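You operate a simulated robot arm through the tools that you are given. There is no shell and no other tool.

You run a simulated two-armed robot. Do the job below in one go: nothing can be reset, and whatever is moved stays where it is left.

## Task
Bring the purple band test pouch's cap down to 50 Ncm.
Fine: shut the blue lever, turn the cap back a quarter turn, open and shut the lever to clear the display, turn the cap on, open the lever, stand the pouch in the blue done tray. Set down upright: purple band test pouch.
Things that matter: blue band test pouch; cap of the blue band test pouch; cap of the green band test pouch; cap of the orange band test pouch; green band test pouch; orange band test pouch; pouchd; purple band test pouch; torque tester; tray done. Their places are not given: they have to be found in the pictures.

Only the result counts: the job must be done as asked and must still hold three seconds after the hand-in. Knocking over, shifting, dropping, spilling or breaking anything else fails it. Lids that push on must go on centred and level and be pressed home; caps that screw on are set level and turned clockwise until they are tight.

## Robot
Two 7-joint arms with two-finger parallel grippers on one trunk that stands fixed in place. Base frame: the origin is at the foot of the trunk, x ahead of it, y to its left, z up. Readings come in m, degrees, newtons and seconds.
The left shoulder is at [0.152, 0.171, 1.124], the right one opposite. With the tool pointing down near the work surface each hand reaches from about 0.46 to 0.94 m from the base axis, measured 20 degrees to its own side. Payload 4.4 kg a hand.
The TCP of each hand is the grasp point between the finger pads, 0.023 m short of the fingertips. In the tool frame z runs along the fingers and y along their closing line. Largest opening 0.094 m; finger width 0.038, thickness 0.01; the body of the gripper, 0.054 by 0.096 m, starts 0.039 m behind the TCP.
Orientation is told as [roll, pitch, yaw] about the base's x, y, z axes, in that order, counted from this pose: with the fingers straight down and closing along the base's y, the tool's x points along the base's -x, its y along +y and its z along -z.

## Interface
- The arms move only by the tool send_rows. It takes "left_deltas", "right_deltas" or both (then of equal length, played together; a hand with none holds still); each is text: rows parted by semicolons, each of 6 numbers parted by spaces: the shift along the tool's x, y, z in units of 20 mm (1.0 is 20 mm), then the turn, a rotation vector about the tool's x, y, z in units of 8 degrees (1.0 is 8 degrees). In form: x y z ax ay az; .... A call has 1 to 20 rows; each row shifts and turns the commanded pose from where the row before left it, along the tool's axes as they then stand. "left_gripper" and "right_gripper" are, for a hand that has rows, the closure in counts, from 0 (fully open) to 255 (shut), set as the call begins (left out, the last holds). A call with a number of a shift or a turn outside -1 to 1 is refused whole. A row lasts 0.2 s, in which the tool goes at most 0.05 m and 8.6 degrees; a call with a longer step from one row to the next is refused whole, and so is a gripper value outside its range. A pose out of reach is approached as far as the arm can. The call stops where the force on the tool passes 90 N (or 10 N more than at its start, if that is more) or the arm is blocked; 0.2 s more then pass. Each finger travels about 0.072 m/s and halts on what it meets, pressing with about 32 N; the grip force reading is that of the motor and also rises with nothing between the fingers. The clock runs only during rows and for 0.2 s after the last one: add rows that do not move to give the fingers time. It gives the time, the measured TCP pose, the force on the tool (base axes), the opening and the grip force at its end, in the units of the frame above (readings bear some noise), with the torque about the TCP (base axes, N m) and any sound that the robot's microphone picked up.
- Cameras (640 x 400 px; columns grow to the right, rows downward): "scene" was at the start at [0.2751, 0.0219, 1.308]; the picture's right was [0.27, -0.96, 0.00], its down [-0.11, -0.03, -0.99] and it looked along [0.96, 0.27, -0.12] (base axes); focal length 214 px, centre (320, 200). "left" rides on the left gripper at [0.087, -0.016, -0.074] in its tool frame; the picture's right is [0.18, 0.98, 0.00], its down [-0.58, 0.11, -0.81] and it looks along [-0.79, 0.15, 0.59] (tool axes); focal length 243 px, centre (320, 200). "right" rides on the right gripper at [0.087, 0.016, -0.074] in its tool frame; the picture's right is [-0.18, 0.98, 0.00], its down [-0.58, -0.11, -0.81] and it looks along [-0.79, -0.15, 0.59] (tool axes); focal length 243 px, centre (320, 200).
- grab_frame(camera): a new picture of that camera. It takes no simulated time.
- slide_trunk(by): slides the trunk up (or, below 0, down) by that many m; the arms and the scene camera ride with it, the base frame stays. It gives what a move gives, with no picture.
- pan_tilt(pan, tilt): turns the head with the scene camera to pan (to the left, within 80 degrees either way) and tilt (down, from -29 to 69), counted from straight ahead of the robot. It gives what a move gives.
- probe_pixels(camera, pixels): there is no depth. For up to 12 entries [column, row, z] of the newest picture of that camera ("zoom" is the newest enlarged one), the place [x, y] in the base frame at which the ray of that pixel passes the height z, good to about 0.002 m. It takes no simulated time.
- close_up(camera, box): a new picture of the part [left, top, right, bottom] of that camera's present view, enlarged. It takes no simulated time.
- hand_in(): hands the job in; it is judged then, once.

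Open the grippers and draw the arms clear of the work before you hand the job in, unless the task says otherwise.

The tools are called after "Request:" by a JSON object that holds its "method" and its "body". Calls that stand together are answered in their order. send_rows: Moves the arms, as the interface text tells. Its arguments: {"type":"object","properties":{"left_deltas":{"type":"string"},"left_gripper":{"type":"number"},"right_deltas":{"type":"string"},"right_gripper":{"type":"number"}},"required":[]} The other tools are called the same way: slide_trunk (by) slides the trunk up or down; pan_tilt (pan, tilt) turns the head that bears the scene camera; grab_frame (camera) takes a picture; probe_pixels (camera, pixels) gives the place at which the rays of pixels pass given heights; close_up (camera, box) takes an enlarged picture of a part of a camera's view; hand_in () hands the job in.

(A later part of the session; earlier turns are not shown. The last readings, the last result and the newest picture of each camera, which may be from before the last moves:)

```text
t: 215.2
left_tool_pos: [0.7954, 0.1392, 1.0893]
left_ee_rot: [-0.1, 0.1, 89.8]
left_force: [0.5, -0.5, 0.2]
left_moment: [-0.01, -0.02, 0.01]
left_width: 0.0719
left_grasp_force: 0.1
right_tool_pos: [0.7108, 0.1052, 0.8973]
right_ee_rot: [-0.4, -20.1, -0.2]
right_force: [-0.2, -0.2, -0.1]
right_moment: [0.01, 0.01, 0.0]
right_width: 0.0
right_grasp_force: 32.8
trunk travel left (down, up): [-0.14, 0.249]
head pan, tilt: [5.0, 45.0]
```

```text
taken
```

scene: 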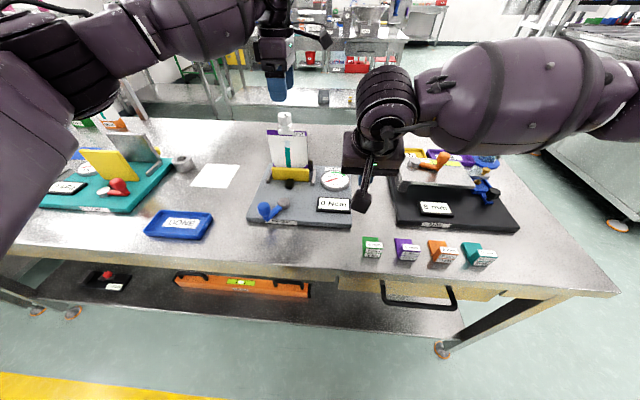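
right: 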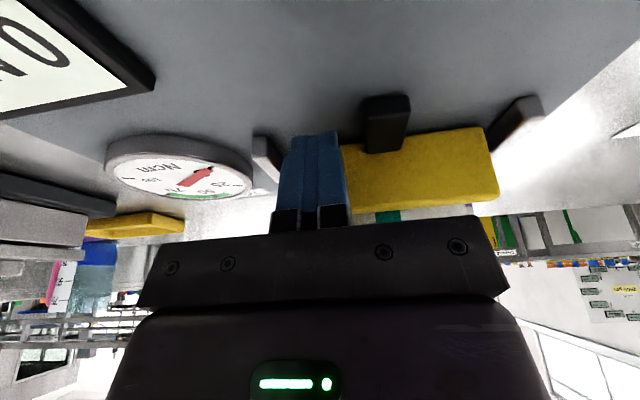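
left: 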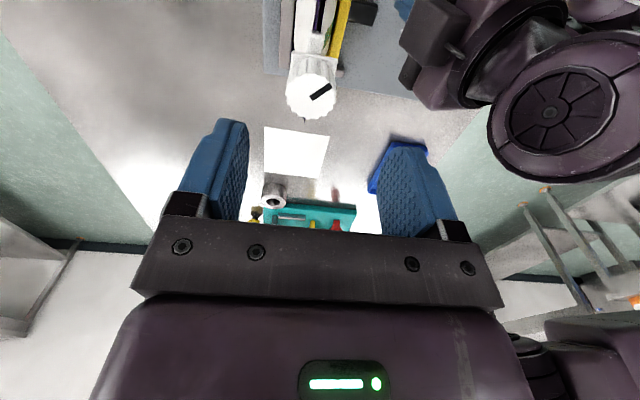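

The right hand is back at the jaw; I lower and press as before (about 50 N).

Request:
{"method": "send_rows", "body": {"right_deltas": "0.11 0 0.74 0 0 0;0.11 0 0.74 0 0 0;0.11 0 0.74 0 0 0;-0.38 0 0.137 0 0 0;-0.38 0 0.137 0 0 0;-0.2 0 0.073 0 0 0;0 0 0 0 0 0"}}

Request:
{"method": "send_rows", "body": {"right_deltas": "-0.19 0 0.068 0 0 0;0 0 0 0 0 0"}}

Request:
{"method": "send_rows", "body": {"right_deltas": "-0.15 0 0.054 0 0 0;0 0 0 0 0 0"}}

Request:
{"method": "grab_frame", "body": {"camera": "left"}}

Request:
{"method": "close_up", "body": {"camera": "scene", "box": [220, 80, 360, 240]}}

```text
t: 216.8
left_tool_pos: [0.7951, 0.1401, 1.0893]
left_ee_rot: [0.0, 0.0, 89.8]
left_force: [0.4, 0.3, -0.1]
left_moment: [0.04, 0.01, 0.02]
left_width: 0.0719
left_grasp_force: 0.1
right_tool_pos: [0.7409, 0.1041, 0.8534]
right_ee_rot: [-0.4, -20.0, -0.1]
right_force: [0.2, 0.0, 0.8]
right_moment: [0.01, -0.01, 0.01]
right_width: 0.0001
right_grasp_force: 32.1
trunk travel left (down, up): [-0.14, 0.249]
head pan, tilt: [5.0, 45.0]
```

```text
t: 217.4
left_tool_pos: [0.794, 0.1392, 1.0892]
left_ee_rot: [-0.1, -0.2, 89.9]
left_force: [0.5, -1.0, 0.2]
left_moment: [-0.01, 0.0, 0.02]
left_width: 0.0718
left_grasp_force: 0.0
right_tool_pos: [0.7415, 0.1034, 0.8517]
right_ee_rot: [-0.5, -19.8, 0.0]
right_force: [-21.1, -4.9, -0.8]
right_moment: [-0.07, 0.29, -0.11]
right_width: 0.0
right_grasp_force: 31.6
trunk travel left (down, up): [-0.14, 0.249]
head pan, tilt: [5.0, 45.0]
```

```text
t: 218.0
left_tool_pos: [0.7929, 0.1386, 1.0918]
left_ee_rot: [-0.2, -0.2, 89.9]
left_force: [0.2, -0.4, -0.4]
left_moment: [0.01, 0.01, -0.01]
left_width: 0.0719
left_grasp_force: 0.2
right_tool_pos: [0.7425, 0.1035, 0.8531]
right_ee_rot: [-0.5, -19.7, 0.2]
right_force: [-48.9, -11.0, -3.0]
right_moment: [-0.56, 0.81, -0.33]
right_width: 0.0
right_grasp_force: 31.9
trunk travel left (down, up): [-0.14, 0.249]
head pan, tilt: [5.0, 45.0]
```

```text
taken
```

left: 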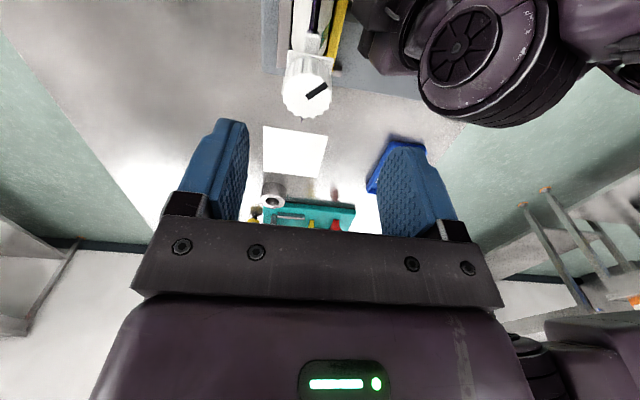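

```text
2.50 times, centred on (290, 160) of scene
```

zoom: 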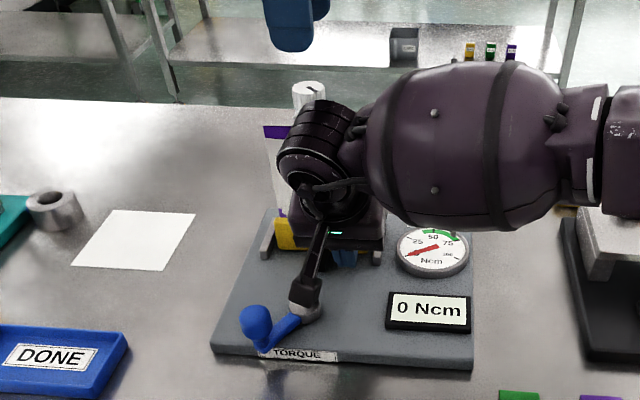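

Pressing leaves the display at 0. I centre over the cap (+8 mm x, +5 mm y), lower to 1.024 and grip.

Request:
{"method": "send_rows", "body": {"left_deltas": "-0.25 -0.42 0 0 0 0;0 0 0.84 0 0 0;0 0 0.84 0 0 0;0 0 0.84 0 0 0;0 0 0.84 0 0 0;0 0 0 0 0 0"}}

Request:
{"method": "close_up", "body": {"camera": "left", "box": [230, 60, 410, 240]}}

Request:
{"method": "send_rows", "body": {"left_deltas": "0 0 0 0 0 0;0 0 0 0 0 0;0 0 0 0 0 0;0 0 0 0 0 0", "left_gripper": 255}}

Request:
{"method": "close_up", "body": {"camera": "left", "box": [230, 60, 410, 240]}}

Request:
{"method": "close_up", "body": {"camera": "scene", "box": [280, 140, 370, 220]}}

```text
t: 219.4
left_tool_pos: [0.8018, 0.1441, 1.0236]
left_ee_rot: [-0.2, 0.0, 89.9]
left_force: [-0.5, 0.7, 0.6]
left_moment: [0.0, 0.0, -0.03]
left_width: 0.072
left_grasp_force: 0.1
right_tool_pos: [0.7429, 0.1036, 0.8528]
right_ee_rot: [-0.3, -19.7, 0.0]
right_force: [-53.5, -10.4, -11.3]
right_moment: [-0.46, 1.1, -0.29]
right_width: 0.0003
right_grasp_force: 32.1
trunk travel left (down, up): [-0.14, 0.249]
head pan, tilt: [5.0, 45.0]
```

```text
2.22 times, centred on (320, 150) of left
```

zoom: 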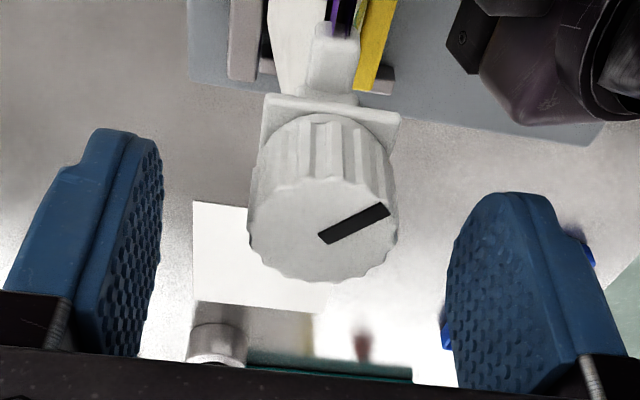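

```text
t: 220.4
left_tool_pos: [0.8012, 0.1446, 1.0229]
left_ee_rot: [-0.3, -0.1, 89.8]
left_force: [-1.2, -0.2, -0.5]
left_moment: [0.01, 0.26, 0.02]
left_width: 0.0321
left_grasp_force: 32.0
right_tool_pos: [0.7421, 0.1044, 0.8533]
right_ee_rot: [-0.2, -19.5, 0.0]
right_force: [-52.3, -11.3, -11.2]
right_moment: [-0.27, 1.07, -0.3]
right_width: 0.0003
right_grasp_force: 31.7
trunk travel left (down, up): [-0.14, 0.249]
head pan, tilt: [5.0, 45.0]
```

```text
2.22 times, centred on (320, 150) of left
```

zoom: 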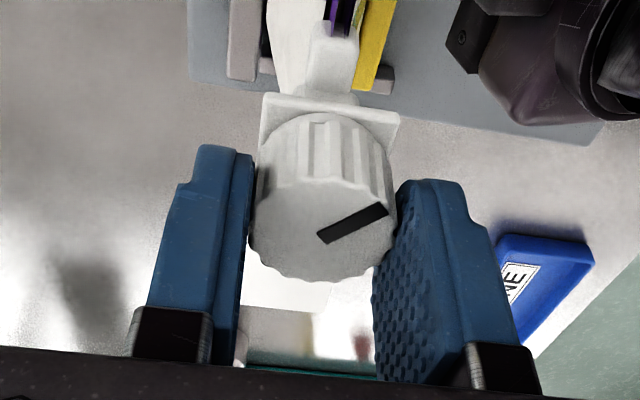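

```text
5.00 times, centred on (325, 180) of scene
```

zoom: 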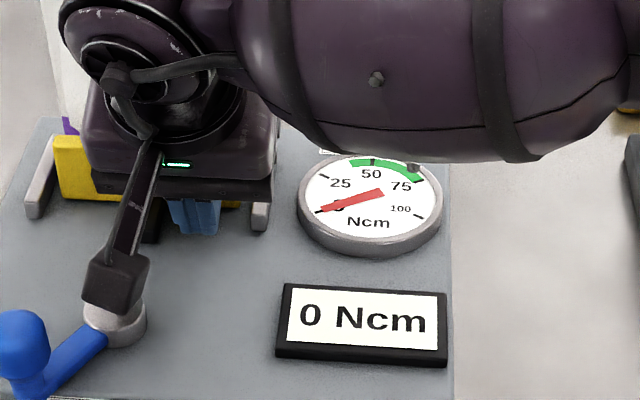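

Display 0, cap gripped at about 98° back. I turn clockwise 16° and look, then continue in smaller steps.

Request:
{"method": "send_rows", "body": {"left_deltas": "0 0 0 0 0 0.4;0 0 0 0 0 0.4;0 0 0 0 0 0.4;0 0 0 0 0 0.4;0 0 0 0 0 0.4"}}

Request:
{"method": "close_up", "body": {"camera": "scene", "box": [280, 140, 370, 220]}}

Request:
{"method": "send_rows", "body": {"left_deltas": "0 0 0 0 0 0.4;0 0 0 0 0 0.4;0 0 0 0 0 0.4"}}

Request:
{"method": "close_up", "body": {"camera": "scene", "box": [280, 140, 370, 220]}}

```text
t: 221.6
left_tool_pos: [0.8016, 0.1449, 1.0231]
left_ee_rot: [-0.1, -0.1, 73.9]
left_force: [-0.8, -0.8, 0.4]
left_moment: [0.05, 0.24, 0.01]
left_width: 0.0323
left_grasp_force: 31.9
right_tool_pos: [0.7416, 0.1022, 0.853]
right_ee_rot: [-0.3, -19.7, -0.1]
right_force: [-53.3, -11.1, -10.7]
right_moment: [-0.2, 1.09, -0.3]
right_width: 0.0
right_grasp_force: 31.9
trunk travel left (down, up): [-0.14, 0.249]
head pan, tilt: [5.0, 45.0]
```

```text
5.00 times, centred on (325, 180) of scene
```

zoom: 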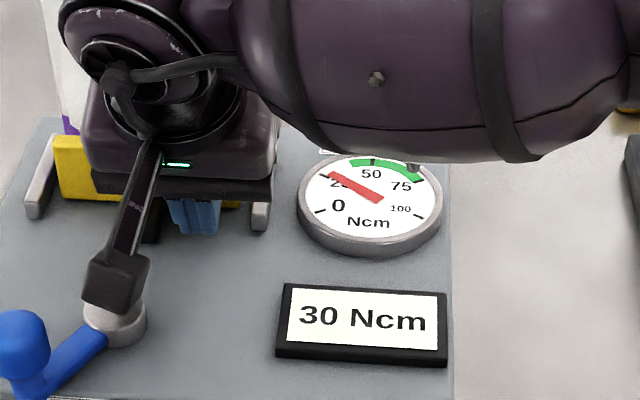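

```text
t: 222.4
left_tool_pos: [0.801, 0.1431, 1.0227]
left_ee_rot: [-0.1, -0.2, 64.3]
left_force: [-1.6, 0.5, -0.8]
left_moment: [0.04, 0.26, 0.04]
left_width: 0.0323
left_grasp_force: 32.1
right_tool_pos: [0.7419, 0.1035, 0.8527]
right_ee_rot: [-0.2, -19.6, 0.1]
right_force: [-51.7, -10.8, -10.6]
right_moment: [-0.2, 1.07, -0.28]
right_width: 0.0
right_grasp_force: 32.3
trunk travel left (down, up): [-0.14, 0.249]
head pan, tilt: [5.0, 45.0]
```

```text
5.00 times, centred on (325, 180) of scene
```

zoom: 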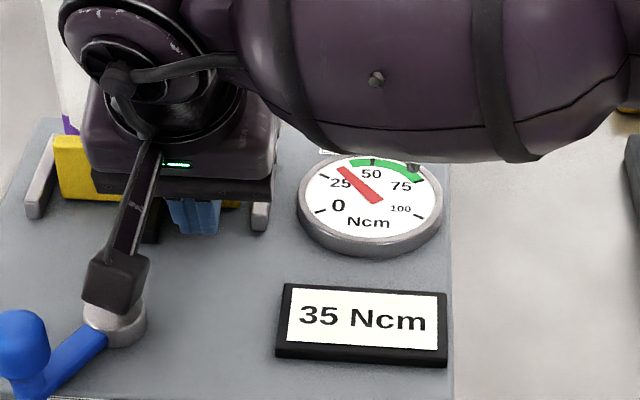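

Reading climbs smoothly: 30 at yaw 74°, 35 at 64°. I go on 13° and then in 3° steps up to 50.

Request:
{"method": "send_rows", "body": {"left_deltas": "0 0 0 0 0 0.4;0 0 0 0 0 0.4;0 0 0 0 0 0.4;0 0 0 0 0 0.4"}}

Request:
{"method": "close_up", "body": {"camera": "scene", "box": [280, 140, 370, 220]}}

Request:
{"method": "send_rows", "body": {"left_deltas": "0 0 0 0 0 0.2;0 0 0 0 0 0.2"}}

Request:
{"method": "close_up", "body": {"camera": "scene", "box": [280, 140, 370, 220]}}

```text
t: 223.4
left_tool_pos: [0.8019, 0.1432, 1.0237]
left_ee_rot: [-0.1, -0.2, 51.5]
left_force: [-1.8, -0.5, -0.5]
left_moment: [-0.01, 0.27, 0.06]
left_width: 0.032
left_grasp_force: 31.7
right_tool_pos: [0.7425, 0.1034, 0.8534]
right_ee_rot: [-0.3, -19.7, 0.0]
right_force: [-52.5, -11.1, -9.9]
right_moment: [-0.23, 1.08, -0.3]
right_width: 0.0
right_grasp_force: 31.9
trunk travel left (down, up): [-0.14, 0.249]
head pan, tilt: [5.0, 45.0]
```

```text
5.00 times, centred on (325, 180) of scene
```

zoom: 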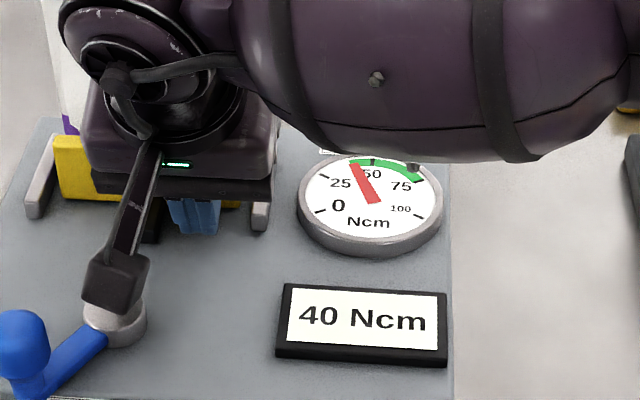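

```text
t: 224.0
left_tool_pos: [0.801, 0.1436, 1.0233]
left_ee_rot: [-0.1, -0.2, 48.4]
left_force: [-1.0, 0.2, -0.4]
left_moment: [0.02, 0.18, 0.02]
left_width: 0.032
left_grasp_force: 32.0
right_tool_pos: [0.7428, 0.1056, 0.8529]
right_ee_rot: [-0.1, -19.6, 0.0]
right_force: [-53.1, -11.5, -10.3]
right_moment: [-0.21, 1.07, -0.26]
right_width: 0.0
right_grasp_force: 31.8
trunk travel left (down, up): [-0.14, 0.249]
head pan, tilt: [5.0, 45.0]
```

```text
5.00 times, centred on (325, 180) of scene
```

zoom: 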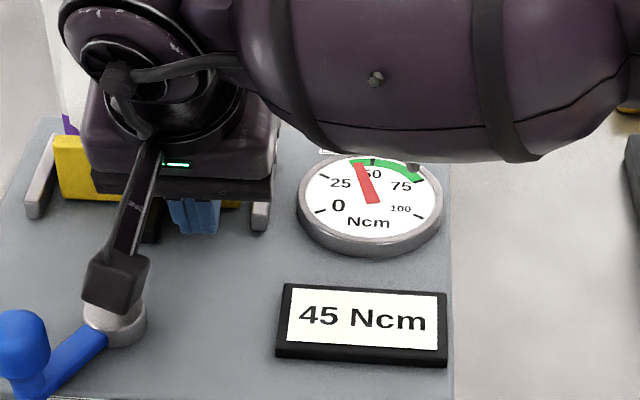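

Display 45 at yaw 48°. Slope about 0.6 Ncm per degree, so 50 should lie near yaw 38°. I step 5° and then on.

Request:
{"method": "send_rows", "body": {"left_deltas": "0 0 0 0 0 0.2;0 0 0 0 0 0.2;0 0 0 0 0 0.2"}}

Request:
{"method": "close_up", "body": {"camera": "scene", "box": [280, 140, 370, 220]}}

Request:
{"method": "send_rows", "body": {"left_deltas": "0 0 0 0 0 0.2;0 0 0 0 0 0.1"}}

Request:
{"method": "close_up", "body": {"camera": "scene", "box": [280, 140, 370, 220]}}

```text
t: 224.8
left_tool_pos: [0.8029, 0.143, 1.024]
left_ee_rot: [-0.1, -0.2, 43.5]
left_force: [-1.6, -1.0, -0.2]
left_moment: [-0.1, 0.31, 0.07]
left_width: 0.0322
left_grasp_force: 31.6
right_tool_pos: [0.742, 0.1033, 0.8533]
right_ee_rot: [-0.2, -19.6, 0.0]
right_force: [-52.9, -10.5, -10.7]
right_moment: [-0.27, 1.05, -0.23]
right_width: 0.0003
right_grasp_force: 32.3
trunk travel left (down, up): [-0.14, 0.249]
head pan, tilt: [5.0, 45.0]
```

```text
5.00 times, centred on (325, 180) of scene
```

zoom: 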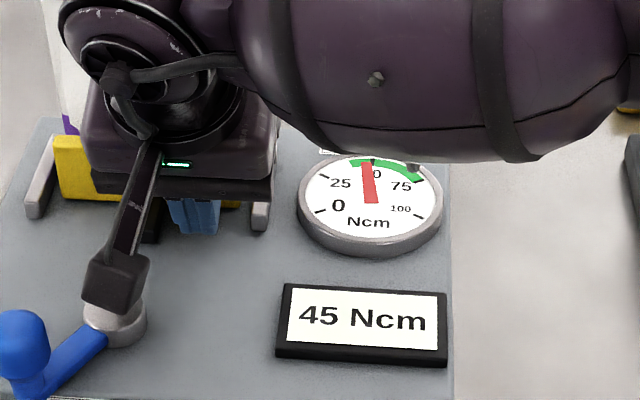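

```text
t: 225.4
left_tool_pos: [0.8023, 0.1432, 1.0237]
left_ee_rot: [-0.1, -0.2, 41.1]
left_force: [-1.1, -0.2, 0.7]
left_moment: [0.03, 0.1, 0.03]
left_width: 0.0321
left_grasp_force: 32.4
right_tool_pos: [0.7423, 0.1043, 0.8543]
right_ee_rot: [-0.3, -19.6, 0.0]
right_force: [-52.5, -10.6, -10.1]
right_moment: [-0.17, 1.07, -0.27]
right_width: 0.0
right_grasp_force: 32.3
trunk travel left (down, up): [-0.14, 0.249]
head pan, tilt: [5.0, 45.0]
```

```text
5.00 times, centred on (325, 180) of scene
```

zoom: 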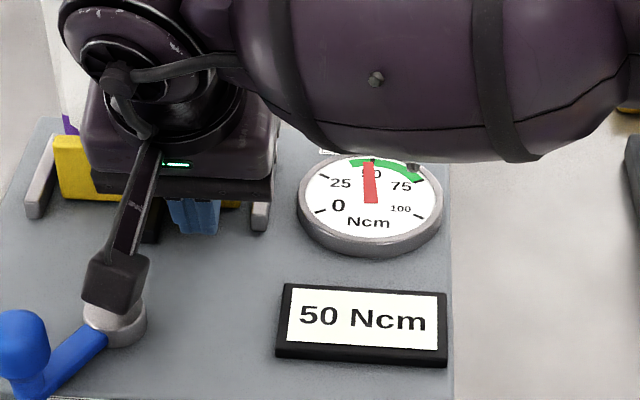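

50 Ncm shown at yaw 41°, just past the 47.5 rounding edge. I add 3° to sit at the middle of 50.

Request:
{"method": "send_rows", "body": {"left_deltas": "0 0 0 0 0 0.2;0 0 0 0 0 0.18;0 0 0 0 0 0"}}

Request:
{"method": "close_up", "body": {"camera": "scene", "box": [280, 140, 370, 220]}}

```text
t: 226.2
left_tool_pos: [0.801, 0.143, 1.0235]
left_ee_rot: [-0.2, -0.2, 38.1]
left_force: [0.0, -0.5, 0.1]
left_moment: [0.04, 0.02, -0.02]
left_width: 0.0322
left_grasp_force: 32.6
right_tool_pos: [0.7412, 0.1037, 0.8535]
right_ee_rot: [-0.4, -19.6, 0.0]
right_force: [-53.3, -11.1, -10.0]
right_moment: [-0.15, 1.05, -0.32]
right_width: 0.0
right_grasp_force: 32.7
trunk travel left (down, up): [-0.14, 0.249]
head pan, tilt: [5.0, 45.0]
```

```text
5.00 times, centred on (325, 180) of scene
```

zoom: 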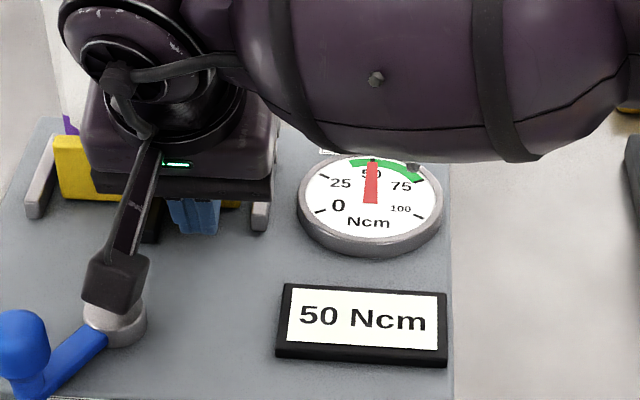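

The needle points exactly at 50. I let go of the cap, lift the left hand, and withdraw the right hand.

Request:
{"method": "send_rows", "body": {"left_deltas": "0 0 0 0 0 0;0 0 0 0 0 0;0 0 0 0 0 0;0 0 -0.8 0 0 0;0 0 -0.8 0 0 0;0 0 -0.8 0 0 0;0 0 -0.8 0 0 0;0 0 0 0 0 0", "left_gripper": 60}}

Request:
{"method": "send_rows", "body": {"right_deltas": "0.47 0 -0.17 0 0 0;0.47 0 -0.17 0 0 0;0.47 0 -0.17 0 0 0;0.3 -0.3 -0.8 0 0 0;0.3 -0.5 -0.8 0 0 0;0.3 -0.8 -0.8 0 0 0;0.3 -0.9 -0.8 0 0 0;0.3 -0.9 -0.8 0 0 0;0.3 -0.9 -0.8 0 0 0;0.3 -0.9 -0.8 0 0 0;0.3 -0.9 -0.8 0 0 0;0.3 -0.9 -0.8 0 0 0;0.3 -0.9 -0.8 0 0 0;0.6 -0.6 -0.9 0 0 0;0.6 -0.6 -0.9 0 0 0;0.6 -0.6 -0.9 0 0 0;0.6 -0.6 -0.9 0 0 0;0 0 0 0 0 0"}}

Request:
{"method": "grab_frame", "body": {"camera": "scene"}}

Request:
{"method": "close_up", "body": {"camera": "scene", "box": [220, 80, 360, 240]}}

```text
t: 228.0
left_tool_pos: [0.8006, 0.1435, 1.089]
left_ee_rot: [-0.1, -0.2, 38.1]
left_force: [0.3, 0.1, -0.2]
left_moment: [-0.05, 0.02, 0.04]
left_width: 0.0719
left_grasp_force: 0.0
right_tool_pos: [0.7429, 0.1043, 0.8537]
right_ee_rot: [-0.4, -19.6, 0.0]
right_force: [-51.7, -10.8, -10.3]
right_moment: [-0.12, 1.06, -0.24]
right_width: 0.0001
right_grasp_force: 32.2
trunk travel left (down, up): [-0.14, 0.249]
head pan, tilt: [5.0, 45.0]
```

```text
t: 231.8
left_tool_pos: [0.8052, 0.1439, 1.0851]
left_ee_rot: [0.1, 0.0, 38.2]
left_force: [0.0, -0.1, -0.1]
left_moment: [0.0, 0.01, -0.01]
left_width: 0.0717
left_grasp_force: 0.1
right_tool_pos: [0.5356, -0.1008, 1.0355]
right_ee_rot: [-0.4, -19.9, -0.1]
right_force: [-0.3, 0.3, -0.4]
right_moment: [-0.01, -0.03, 0.0]
right_width: 0.0
right_grasp_force: 31.7
trunk travel left (down, up): [-0.14, 0.249]
head pan, tilt: [5.0, 45.0]
```

```text
taken
```

scene: 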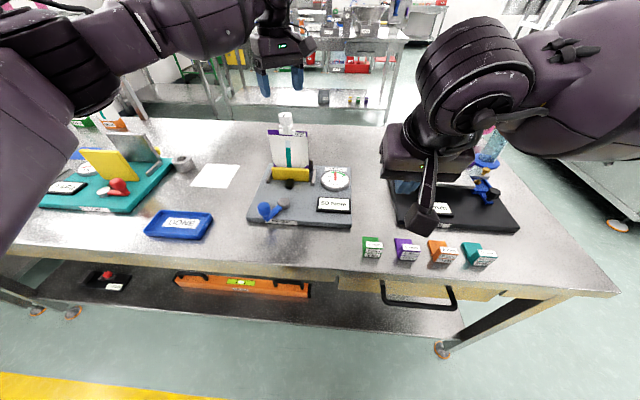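

```text
2.50 times, centred on (290, 160) of scene
```

zoom: 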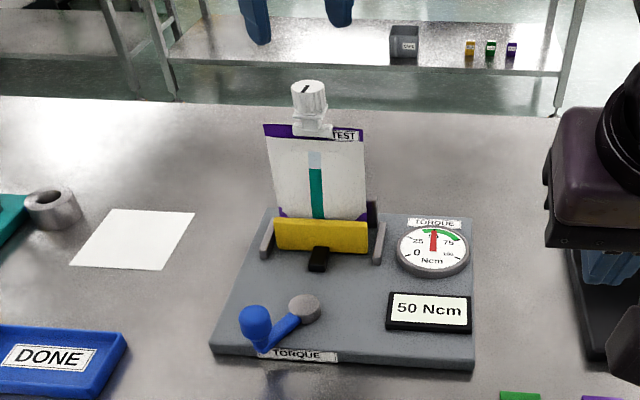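

Display 50 held. The left hand returns to the lever while the right retreats further up.

Request:
{"method": "send_rows", "body": {"left_deltas": "0.778 0.809 0 0 0 0;0.778 0.809 0 0 0 0;0.778 0.809 0 0 0 0;0.778 0.809 0 0 0 0;0.778 0.809 0 0 0 0;0.778 0.809 0 0 0 0;0.778 0.809 0 0 0 0;0.778 0.809 0 0 0 0;0.778 0.809 0 0 0 0;0 0 0 0 0 0", "right_deltas": "0 -0.3 -1 0 0 0;0 -0.3 -1 0 0 0;0 -0.3 -1 0 0 0;0 -0.3 -1 0 0 0;0 -0.3 -1 0 0 0;0 -0.3 -1 0 0 0;0 -0.3 -1 0 0 0;0 -0.3 -1 0 0 0;0 -0.3 -1 0 0 0;0 0 0 0 0 0", "left_gripper": 119}}

Request:
{"method": "send_rows", "body": {"left_deltas": "0 0 0 0 0 0.88;0 0 0 0 0 0.88;0 0 0 0 0 0.88;0 0 0 0 0 0.88;0 0 0 0 0 0.88;0 0 0 0 0 0.88;0 0 0.9 0 0 0;0 0 0.9 0 0 0;0 0 0.9 0 0 0;0 0 0.9 0 0 0;0 0 0.9 0 0 0;0 0 0.9 0 0 0;0 0 0.9 0 0 0;0 0 0 0 0 0"}}

Request:
{"method": "grab_frame", "body": {"camera": "left"}}

```text
t: 234.0
left_tool_pos: [0.6026, 0.1732, 1.0848]
left_ee_rot: [0.1, 0.0, 38.1]
left_force: [0.3, 0.0, -0.2]
left_moment: [0.03, 0.02, 0.0]
left_width: 0.0499
left_grasp_force: 0.1
right_tool_pos: [0.4753, -0.1537, 1.2052]
right_ee_rot: [-0.4, -19.9, -0.1]
right_force: [0.6, -0.1, 0.3]
right_moment: [0.0, 0.0, -0.05]
right_width: 0.0
right_grasp_force: 31.9
trunk travel left (down, up): [-0.14, 0.249]
head pan, tilt: [5.0, 45.0]
```

```text
t: 237.0
left_tool_pos: [0.604, 0.1737, 0.9588]
left_ee_rot: [0.1, 0.0, -4.1]
left_force: [-0.1, -0.2, -0.2]
left_moment: [0.0, 0.0, 0.02]
left_width: 0.0502
left_grasp_force: 0.1
right_tool_pos: [0.4726, -0.1523, 1.2054]
right_ee_rot: [-0.5, -20.0, -0.1]
right_force: [-0.4, 0.5, 0.0]
right_moment: [-0.04, 0.02, 0.02]
right_width: 0.0002
right_grasp_force: 31.7
trunk travel left (down, up): [-0.14, 0.249]
head pan, tilt: [5.0, 45.0]
```

```text
taken
```

left: 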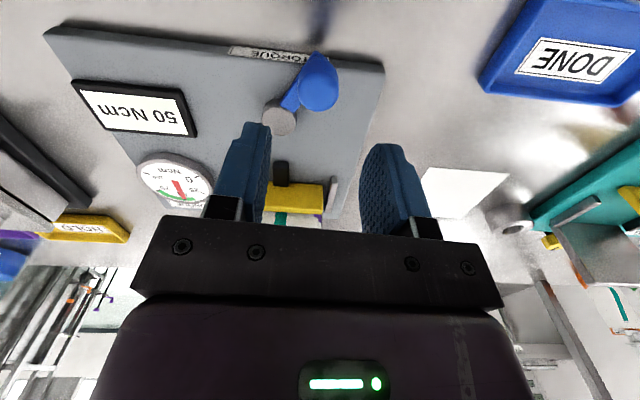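

Centred over the knob again. I lower, grip and open the lever, then release and rise.

Request:
{"method": "send_rows", "body": {"left_deltas": "0 0 0.91 0 0 0;0 0 0.91 0 0 0;0 0 0.91 0 0 0;0 0 0.91 0 0 0;0 0 0.91 0 0 0;0 0 0 0 0 0"}}

Request:
{"method": "send_rows", "body": {"left_deltas": "0 0 0 0 0 0;0 0 0 0 0 0;0 0 0 0 0 0", "left_gripper": 255}}

Request:
{"method": "send_rows", "body": {"left_deltas": "-0.235 0.392 0 0 0 0.625;-0.256 0.379 0 0 0 0.625;-0.275 0.365 0 0 0 0.625;-0.294 0.350 0 0 0 0.625;-0.312 0.334 0 0 0 0.625;-0.329 0.317 0 0 0 0.625;-0.345 0.300 0 0 0 0.625;-0.29 0.225 0 0 0 0.5;0 0 0 0 0 0"}}

Request:
{"method": "send_rows", "body": {"left_deltas": "0 0 0 0 0 0;0 0 0 0 0 0;0 0 0 0 0 0;0 0 -1 0 0 0;0 0 -1 0 0 0;0 0 -1 0 0 0;0 0 -1 0 0 0;0 0 -1 0 0 0;0 0 -1 0 0 0;0 0 -1 0 0 0;0 0 -1 0 0 0;0 0 -1 0 0 0;0 0 -1 0 0 0;0 0 -1 0 0 0;0 0 -1 0 0 0;0 0 0 0 0 0", "left_gripper": 119}}

Request:
{"method": "close_up", "body": {"camera": "scene", "box": [120, 80, 360, 250]}}

```text
t: 238.4
left_tool_pos: [0.6037, 0.1739, 0.8694]
left_ee_rot: [0.0, -0.1, -4.1]
left_force: [-0.4, 0.2, 0.5]
left_moment: [0.0, -0.01, 0.04]
left_width: 0.0496
left_grasp_force: 0.0
right_tool_pos: [0.4733, -0.1526, 1.2044]
right_ee_rot: [-0.4, -20.0, -0.1]
right_force: [-0.6, 0.1, -0.1]
right_moment: [0.03, -0.02, 0.02]
right_width: 0.0002
right_grasp_force: 32.0
trunk travel left (down, up): [-0.14, 0.249]
head pan, tilt: [5.0, 45.0]
```

```text
t: 239.2
left_tool_pos: [0.6045, 0.1724, 0.8695]
left_ee_rot: [0.0, 0.0, -4.2]
left_force: [1.0, -0.6, -1.5]
left_moment: [-0.07, -0.29, 0.0]
left_width: 0.0278
left_grasp_force: 44.3
right_tool_pos: [0.4749, -0.1521, 1.2055]
right_ee_rot: [-0.4, -20.0, 0.0]
right_force: [0.5, 0.7, 0.6]
right_moment: [-0.05, -0.02, 0.04]
right_width: 0.0
right_grasp_force: 32.3
trunk travel left (down, up): [-0.14, 0.249]
head pan, tilt: [5.0, 45.0]
```

```text
t: 241.2
left_tool_pos: [0.6648, 0.2038, 0.8687]
left_ee_rot: [0.2, 0.0, -43.1]
left_force: [-4.6, 3.1, 4.0]
left_moment: [0.16, 0.86, -0.3]
left_width: 0.0296
left_grasp_force: 45.5
right_tool_pos: [0.4733, -0.1525, 1.2044]
right_ee_rot: [-0.5, -20.0, -0.1]
right_force: [-0.7, 0.7, -0.5]
right_moment: [0.02, -0.02, 0.04]
right_width: 0.0
right_grasp_force: 31.6
trunk travel left (down, up): [-0.14, 0.249]
head pan, tilt: [5.0, 45.0]
```

```text
t: 244.6
left_tool_pos: [0.665, 0.2043, 1.1081]
left_ee_rot: [0.0, 0.0, -43.3]
left_force: [0.1, 0.3, -0.7]
left_moment: [0.0, -0.01, 0.01]
left_width: 0.05
left_grasp_force: 0.1
right_tool_pos: [0.4743, -0.1517, 1.2044]
right_ee_rot: [-0.4, -19.9, -0.1]
right_force: [0.7, 0.0, 0.4]
right_moment: [-0.06, 0.0, -0.01]
right_width: 0.0
right_grasp_force: 31.7
trunk travel left (down, up): [-0.14, 0.249]
head pan, tilt: [5.0, 45.0]
```

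```text
2.35 times, centred on (240, 165) of scene
```

zoom: 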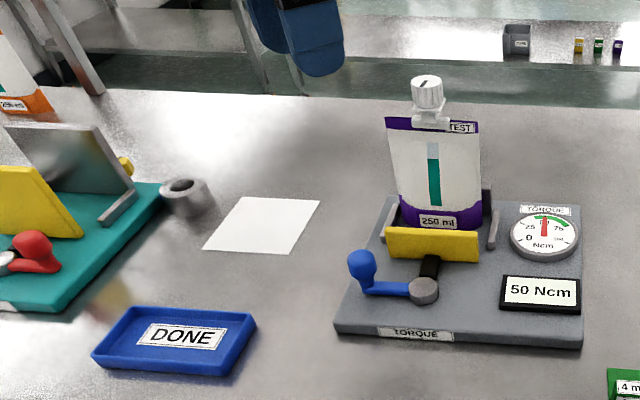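

Lever is open and the display reads 50. I locate the DONE tray from its corners and label.

Request:
{"method": "probe_pixels", "body": {"camera": "scene", "pixels": [[180.9, 222.4, 0.805], [143.1, 229, 0.82], [158.4, 210.5, 0.82], [213.2, 213.9, 0.82], [201, 234, 0.82], [162.5, 211.5, 0.805], [207, 216, 0.805]]}}

Request:
{"method": "grab_frame", "body": {"camera": "left"}}

```text
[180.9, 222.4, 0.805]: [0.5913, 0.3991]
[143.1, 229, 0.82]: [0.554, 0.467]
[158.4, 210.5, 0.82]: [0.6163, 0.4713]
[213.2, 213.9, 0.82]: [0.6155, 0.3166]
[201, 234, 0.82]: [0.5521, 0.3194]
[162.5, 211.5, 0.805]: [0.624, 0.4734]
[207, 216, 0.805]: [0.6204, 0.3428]
```

```text
taken
```

left: 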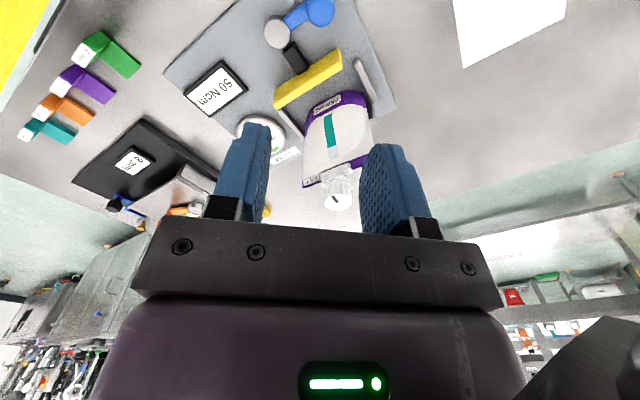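

Tray centre is about (0.585, 0.394), its long side along y. The left hand turns to yaw 0 and goes over the cap.

Request:
{"method": "send_rows", "body": {"left_deltas": "0 0 0 0 0 -0.902;0 0 0 0 0 -0.902;0 0 0 0 0 -0.902;0 0 0 0 0 -0.902;0 0 0 0 0 -0.902;0 0 0 0 0 -0.902;-0.964 -0.438 0 0 0 0;-0.964 -0.438 0 0 0 0;-0.964 -0.438 0 0 0 0;-0.964 -0.438 0 0 0 0;-0.964 -0.438 0 0 0 0;-0.964 -0.438 0 0 0 0;-0.964 -0.438 0 0 0 0;0 0 0 0 0 0", "left_gripper": 60}}

Request:
{"method": "grab_frame", "body": {"camera": "left"}}

```text
t: 247.6
left_tool_pos: [0.7993, 0.1416, 1.1098]
left_ee_rot: [0.0, -0.1, 0.2]
left_force: [0.3, 0.3, 0.1]
left_moment: [-0.01, 0.03, 0.0]
left_width: 0.072
left_grasp_force: 0.0
right_tool_pos: [0.4737, -0.1529, 1.2052]
right_ee_rot: [-0.5, -20.1, -0.1]
right_force: [0.0, 0.5, 0.0]
right_moment: [0.0, 0.02, 0.0]
right_width: 0.0003
right_grasp_force: 32.4
trunk travel left (down, up): [-0.14, 0.249]
head pan, tilt: [5.0, 45.0]
```

```text
taken
```

left: 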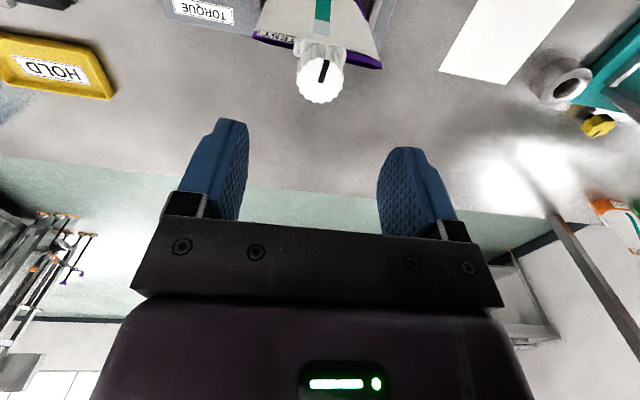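

Cap at (320,77), expected (320,81): 3 mm toward −x. I correct, lower to z 1.011 where flange and cap are held together, and close.

Request:
{"method": "send_rows", "body": {"left_deltas": "0.15 0 0 0 0 0;0 0 0.98 0 0 0;0 0 0.98 0 0 0;0 0 0.98 0 0 0;0 0 0.98 0 0 0;0 0 0.98 0 0 0;0 0 0 0 0 0"}}

Request:
{"method": "close_up", "body": {"camera": "left", "box": [230, 60, 410, 240]}}

Request:
{"method": "send_rows", "body": {"left_deltas": "0 0 0 0 0 0;0 0 0 0 0 0;0 0 0 0 0 0;0 0 0 0 0 0", "left_gripper": 255}}

Request:
{"method": "close_up", "body": {"camera": "scene", "box": [220, 60, 360, 240]}}

```text
t: 249.2
left_tool_pos: [0.7957, 0.1429, 1.0107]
left_ee_rot: [0.0, -0.1, 0.2]
left_force: [-0.7, 0.8, 0.0]
left_moment: [0.0, 0.02, 0.0]
left_width: 0.0721
left_grasp_force: 0.0
right_tool_pos: [0.4736, -0.1519, 1.2058]
right_ee_rot: [-0.4, -20.0, -0.1]
right_force: [-0.8, -1.3, 0.1]
right_moment: [-0.01, -0.01, 0.0]
right_width: 0.0001
right_grasp_force: 31.8
trunk travel left (down, up): [-0.14, 0.249]
head pan, tilt: [5.0, 45.0]
```

```text
2.22 times, centred on (320, 150) of left
```

zoom: 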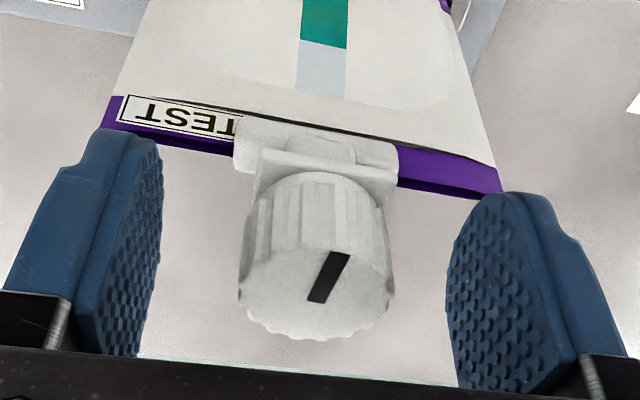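

```text
t: 250.2
left_tool_pos: [0.797, 0.1413, 1.0105]
left_ee_rot: [0.0, 0.0, 0.2]
left_force: [-0.4, -0.9, -0.9]
left_moment: [-0.13, 0.03, -0.01]
left_width: 0.0328
left_grasp_force: 31.9
right_tool_pos: [0.4736, -0.1525, 1.2057]
right_ee_rot: [-0.4, -20.0, 0.0]
right_force: [0.6, -0.5, -0.2]
right_moment: [0.01, -0.01, -0.02]
right_width: 0.0001
right_grasp_force: 31.9
trunk travel left (down, up): [-0.14, 0.249]
head pan, tilt: [5.0, 45.0]
```

```text
2.22 times, centred on (290, 150) of scene
```

zoom: 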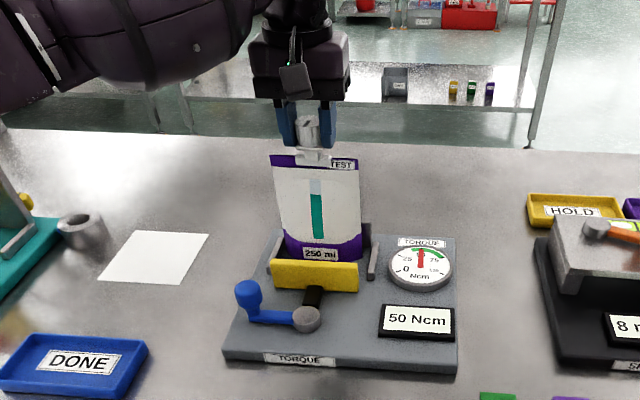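

Gripped flange and cap (0.033). I lift straight up 10 cm.

Request:
{"method": "send_rows", "body": {"left_deltas": "0 0 -0.3 0 0 0;0 0 -0.5 0 0 0;0 0 -0.7 0 0 0;0 0 -0.7 0 0 0;0 0 -0.7 0 0 0;0 0 -0.7 0 0 0;0 0 -0.7 0 0 0;0 0 -0.7 0 0 0;0 0 0 0 0 0"}}

Request:
{"method": "grab_frame", "body": {"camera": "scene"}}

Request:
{"method": "grab_frame", "body": {"camera": "left"}}

```text
t: 252.2
left_tool_pos: [0.7975, 0.1425, 1.1092]
left_ee_rot: [0.0, -0.1, 0.2]
left_force: [0.0, -0.1, -2.0]
left_moment: [-0.01, 0.03, -0.02]
left_width: 0.0323
left_grasp_force: 31.8
right_tool_pos: [0.4741, -0.1535, 1.2058]
right_ee_rot: [-0.5, -19.9, -0.1]
right_force: [-0.6, 0.7, 0.5]
right_moment: [-0.02, 0.03, 0.0]
right_width: 0.0
right_grasp_force: 31.9
trunk travel left (down, up): [-0.14, 0.249]
head pan, tilt: [5.0, 45.0]
```

```text
taken
```

scene: 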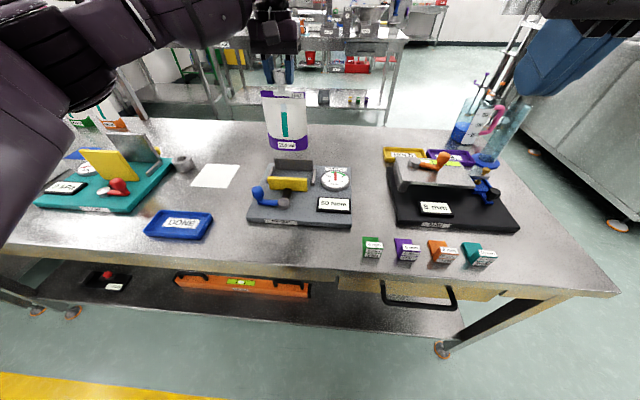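

```text
taken
```

left: 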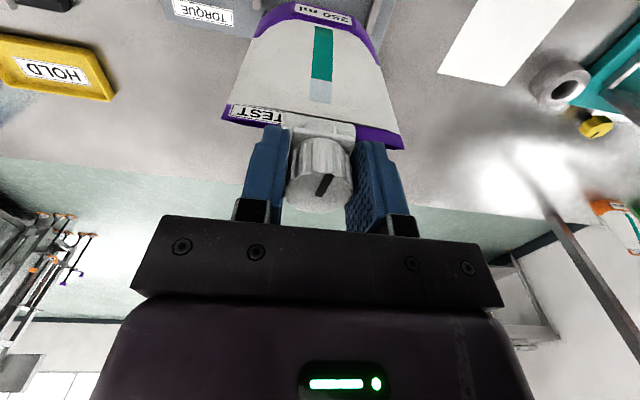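

Pouch is lifted and hangs straight. I carry it over the tray at this height.

Request:
{"method": "send_rows", "body": {"left_deltas": "0.3 0.35 0 0 0 0;0.59 0.7 0 0 0 0;0.59 0.7 0 0 0 0;0.59 0.7 0 0 0 0;0.59 0.7 0 0 0 0;0.59 0.7 0 0 0 0;0.59 0.7 0 0 0 0;0.59 0.7 0 0 0 0;0.59 0.7 0 0 0 0;0.59 0.7 0 0 0 0;0.59 0.7 0 0 0 0;0.59 0.7 0 0 0 0;0.59 0.7 0 0 0 0;0.59 0.7 0 0 0 0;0.59 0.7 0 0 0 0;0.59 0.7 0 0 0 0;0.59 0.7 0 0 0 0;0.59 0.7 0 0 0 0;0.3 0.35 0 0 0 0;0 0 0 0 0 0"}}

Request:
{"method": "grab_frame", "body": {"camera": "scene"}}

Request:
{"method": "grab_frame", "body": {"camera": "left"}}

Request:
{"method": "grab_frame", "body": {"camera": "right"}}

```text
t: 256.4
left_tool_pos: [0.5835, 0.3951, 1.1101]
left_ee_rot: [-0.1, 0.0, 0.2]
left_force: [-0.5, 0.2, -2.0]
left_moment: [0.0, -0.01, 0.0]
left_width: 0.0324
left_grasp_force: 32.1
right_tool_pos: [0.4747, -0.1526, 1.2058]
right_ee_rot: [-0.4, -19.8, 0.0]
right_force: [-0.6, 1.1, 0.3]
right_moment: [0.01, 0.02, 0.0]
right_width: 0.0
right_grasp_force: 31.6
trunk travel left (down, up): [-0.14, 0.249]
head pan, tilt: [5.0, 45.0]
```

```text
taken
```

scene: 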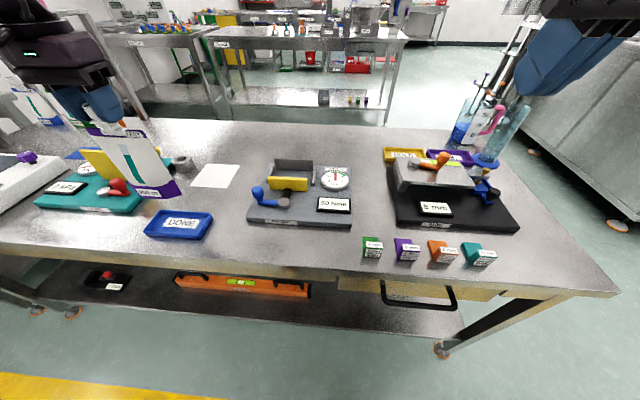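

```text
taken
```

left: 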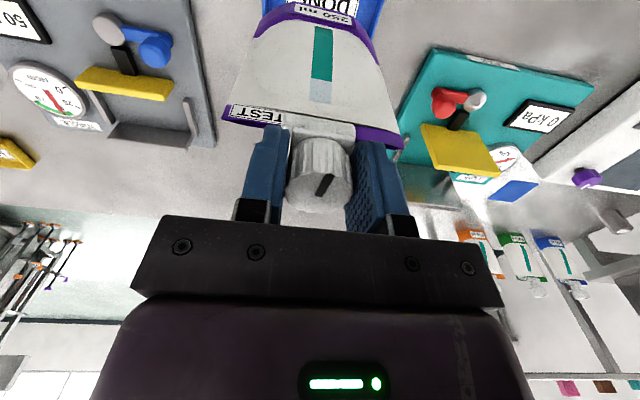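

```text
taken
```

right: 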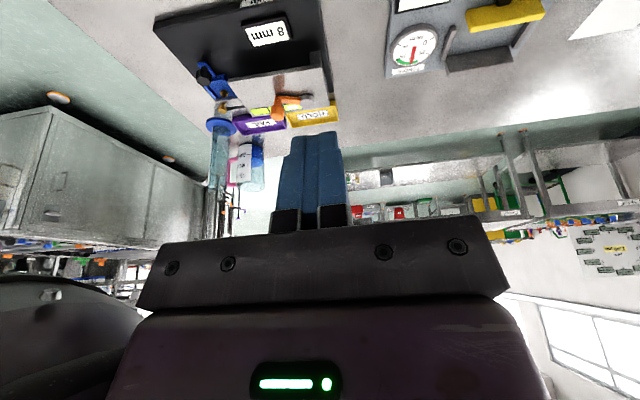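

The pouch hangs above the tray region. I pan the head to the left for a straight view of tray and pouch.

Request:
{"method": "pan_tilt", "body": {"pan": 40, "tilt": 45}}

Request:
{"method": "grab_frame", "body": {"camera": "scene"}}

Request:
{"method": "close_up", "body": {"camera": "scene", "box": [220, 80, 440, 280]}}

```text
t: 257.4
left_tool_pos: [0.5826, 0.3942, 1.1108]
left_ee_rot: [0.0, 0.0, 0.2]
left_force: [0.1, -0.7, -2.4]
left_moment: [0.0, 0.0, 0.01]
left_width: 0.0326
left_grasp_force: 32.1
right_tool_pos: [0.474, -0.1525, 1.2052]
right_ee_rot: [-0.5, -20.0, 0.0]
right_force: [0.5, 0.0, -0.4]
right_moment: [0.04, 0.01, 0.0]
right_width: 0.0001
right_grasp_force: 32.1
trunk travel left (down, up): [-0.14, 0.249]
head pan, tilt: [40.0, 45.0]
```

```text
taken
```

scene: 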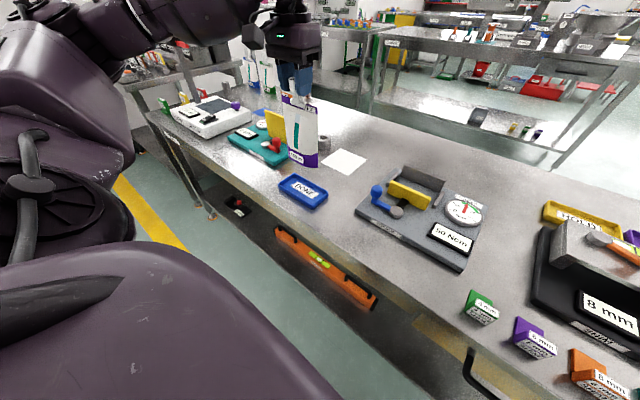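

```text
2.00 times, centred on (330, 180) of scene
```

zoom: 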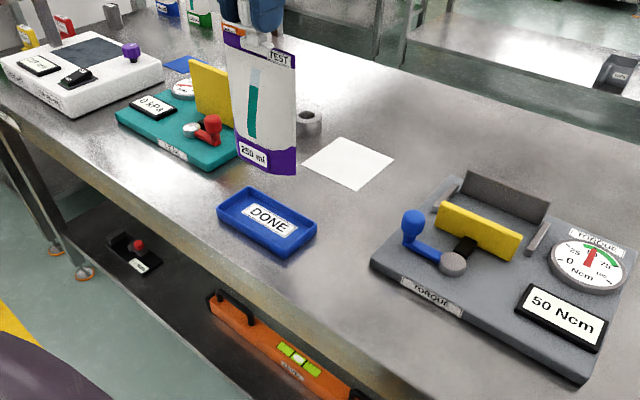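

The tray is clearly seen now; I measure its four rim corners from this view.

Request:
{"method": "probe_pixels", "body": {"camera": "scene", "pixels": [[279, 184, 0.82], [295.5, 173.5, 0.82], [328, 191.5, 0.82], [307, 203.5, 0.82], [303.5, 190, 0.803], [326, 177, 0.92], [284, 163, 0.92]]}}

Request:
{"method": "close_up", "body": {"camera": "scene", "box": [260, 150, 340, 220]}}

```text
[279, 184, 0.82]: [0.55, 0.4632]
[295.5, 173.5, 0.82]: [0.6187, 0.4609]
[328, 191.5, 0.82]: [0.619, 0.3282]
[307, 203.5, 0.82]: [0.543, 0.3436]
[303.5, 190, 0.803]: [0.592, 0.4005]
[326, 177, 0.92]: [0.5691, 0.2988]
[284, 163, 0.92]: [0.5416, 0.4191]
```

```text
5.71 times, centred on (300, 185) of scene
```

zoom: 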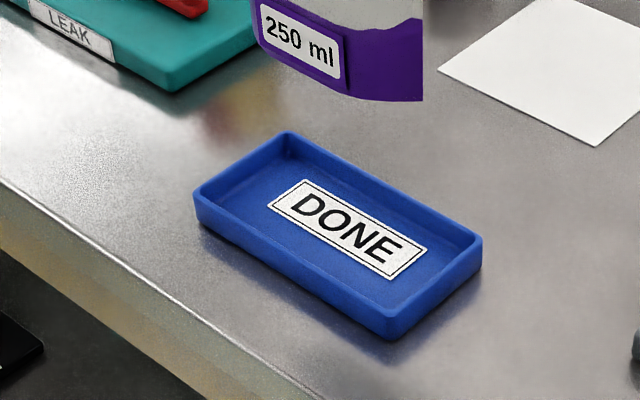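

Tray centre ≈ (0.584, 0.396), matching the pouch position. I lower 8.5 cm, then creep down watching the force.

Request:
{"method": "send_rows", "body": {"left_deltas": "0 0 0.6 0 0 0;0 0 0.6 0 0 0;0 0 0.6 0 0 0;0 0 0.6 0 0 0;0 0 0.6 0 0 0;0 0 0.6 0 0 0;0 0 0.5 0 0 0;0 0 0 0 0 0"}}

Request:
{"method": "close_up", "body": {"camera": "scene", "box": [240, 100, 380, 220]}}

```text
t: 259.2
left_tool_pos: [0.5827, 0.3933, 1.0289]
left_ee_rot: [-0.1, 0.0, 0.2]
left_force: [-0.6, 1.0, -2.1]
left_moment: [0.02, 0.0, -0.01]
left_width: 0.0324
left_grasp_force: 32.0
right_tool_pos: [0.475, -0.1526, 1.2051]
right_ee_rot: [-0.4, -19.9, -0.2]
right_force: [0.5, 1.1, 0.4]
right_moment: [0.0, -0.01, -0.01]
right_width: 0.0003
right_grasp_force: 31.6
trunk travel left (down, up): [-0.14, 0.249]
head pan, tilt: [40.0, 45.0]
```

```text
3.33 times, centred on (310, 160) of scene
```

zoom: 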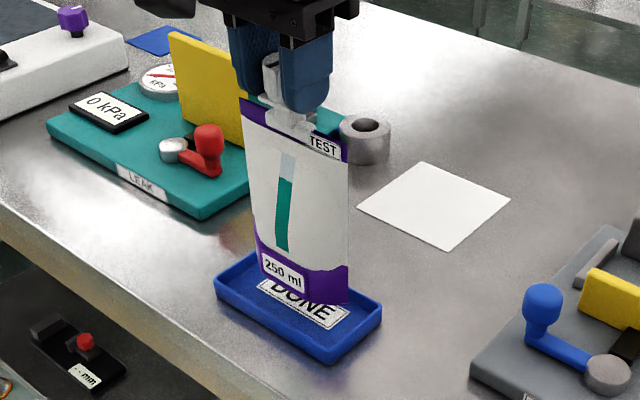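

The pouch hangs right over the tray's middle. I lower another 2 cm, then in 3 mm steps.

Request:
{"method": "send_rows", "body": {"left_deltas": "0 0 0.4 0 0 0;0 0 0.4 0 0 0;0 0 0 0 0 0"}}

Request:
{"method": "send_rows", "body": {"left_deltas": "0 0 0.2 0 0 0;0 0 0 0 0 0"}}

Request:
{"method": "send_rows", "body": {"left_deltas": "0 0 0.15 0 0 0;0 0 0 0 0 0"}}

Request:
{"method": "close_up", "body": {"camera": "scene", "box": [240, 100, 380, 220]}}

```text
t: 260.0
left_tool_pos: [0.5824, 0.3948, 1.0127]
left_ee_rot: [0.0, 0.1, 0.2]
left_force: [0.4, -0.3, -1.8]
left_moment: [0.02, 0.01, -0.02]
left_width: 0.0324
left_grasp_force: 32.0
right_tool_pos: [0.4736, -0.1515, 1.207]
right_ee_rot: [-0.4, -20.0, -0.2]
right_force: [0.9, 0.1, 0.0]
right_moment: [0.03, -0.03, -0.02]
right_width: 0.0
right_grasp_force: 32.0
trunk travel left (down, up): [-0.14, 0.249]
head pan, tilt: [40.0, 45.0]
```

```text
t: 260.6
left_tool_pos: [0.5822, 0.3946, 1.0089]
left_ee_rot: [0.0, 0.0, 0.2]
left_force: [0.0, 0.3, -2.0]
left_moment: [-0.03, 0.02, 0.0]
left_width: 0.0327
left_grasp_force: 32.1
right_tool_pos: [0.4747, -0.1531, 1.2059]
right_ee_rot: [-0.4, -20.0, -0.1]
right_force: [0.2, 1.1, 1.3]
right_moment: [-0.01, 0.02, 0.02]
right_width: 0.0
right_grasp_force: 31.9
trunk travel left (down, up): [-0.14, 0.249]
head pan, tilt: [40.0, 45.0]
```

```text
t: 261.2
left_tool_pos: [0.5829, 0.3945, 1.0063]
left_ee_rot: [-0.1, 0.0, 0.3]
left_force: [-1.2, 0.2, -1.9]
left_moment: [-0.03, 0.0, -0.02]
left_width: 0.0324
left_grasp_force: 32.4
right_tool_pos: [0.475, -0.1524, 1.2059]
right_ee_rot: [-0.3, -20.0, -0.1]
right_force: [-1.2, -0.1, 0.3]
right_moment: [0.03, -0.01, 0.0]
right_width: 0.0
right_grasp_force: 32.5
trunk travel left (down, up): [-0.14, 0.249]
head pan, tilt: [40.0, 45.0]
```

```text
3.33 times, centred on (310, 160) of scene
```

zoom: 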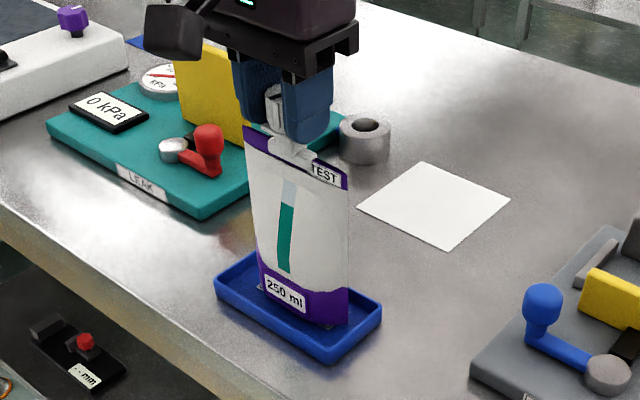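

No contact yet (still −1.9 N). I continue in 2–3 mm steps.

Request:
{"method": "send_rows", "body": {"left_deltas": "0 0 0.15 0 0 0;0 0 0 0 0 0"}}

Request:
{"method": "send_rows", "body": {"left_deltas": "0 0 0.12 0 0 0;0 0 0 0 0 0"}}

Request:
{"method": "send_rows", "body": {"left_deltas": "0 0 0.1 0 0 0;0 0 0 0 0 0"}}

```text
t: 261.8
left_tool_pos: [0.5826, 0.3931, 1.0017]
left_ee_rot: [0.0, 0.0, 0.2]
left_force: [-0.4, -0.2, -1.7]
left_moment: [-0.01, 0.01, 0.0]
left_width: 0.0322
left_grasp_force: 31.7
right_tool_pos: [0.4742, -0.1526, 1.2058]
right_ee_rot: [-0.4, -20.0, -0.1]
right_force: [1.2, 0.3, -0.1]
right_moment: [0.02, 0.02, 0.0]
right_width: 0.0001
right_grasp_force: 32.4
trunk travel left (down, up): [-0.14, 0.249]
head pan, tilt: [40.0, 45.0]
```

```text
t: 262.4
left_tool_pos: [0.5821, 0.3946, 1.0018]
left_ee_rot: [0.0, 0.0, 0.2]
left_force: [1.0, -0.2, -2.5]
left_moment: [-0.02, 0.04, -0.02]
left_width: 0.0326
left_grasp_force: 32.5
right_tool_pos: [0.4745, -0.1521, 1.2051]
right_ee_rot: [-0.5, -20.0, -0.1]
right_force: [-0.7, 0.3, 1.1]
right_moment: [-0.01, -0.02, -0.04]
right_width: 0.0
right_grasp_force: 31.8
trunk travel left (down, up): [-0.14, 0.249]
head pan, tilt: [40.0, 45.0]
```

```text
t: 263.0
left_tool_pos: [0.5836, 0.3942, 0.9982]
left_ee_rot: [0.1, 0.0, 0.2]
left_force: [-0.5, -0.9, -2.5]
left_moment: [-0.04, 0.0, 0.01]
left_width: 0.0323
left_grasp_force: 31.7
right_tool_pos: [0.4739, -0.1524, 1.2058]
right_ee_rot: [-0.4, -20.1, -0.1]
right_force: [-0.2, 0.2, -0.1]
right_moment: [-0.01, 0.02, -0.03]
right_width: 0.0
right_grasp_force: 31.7
trunk travel left (down, up): [-0.14, 0.249]
head pan, tilt: [40.0, 45.0]
```

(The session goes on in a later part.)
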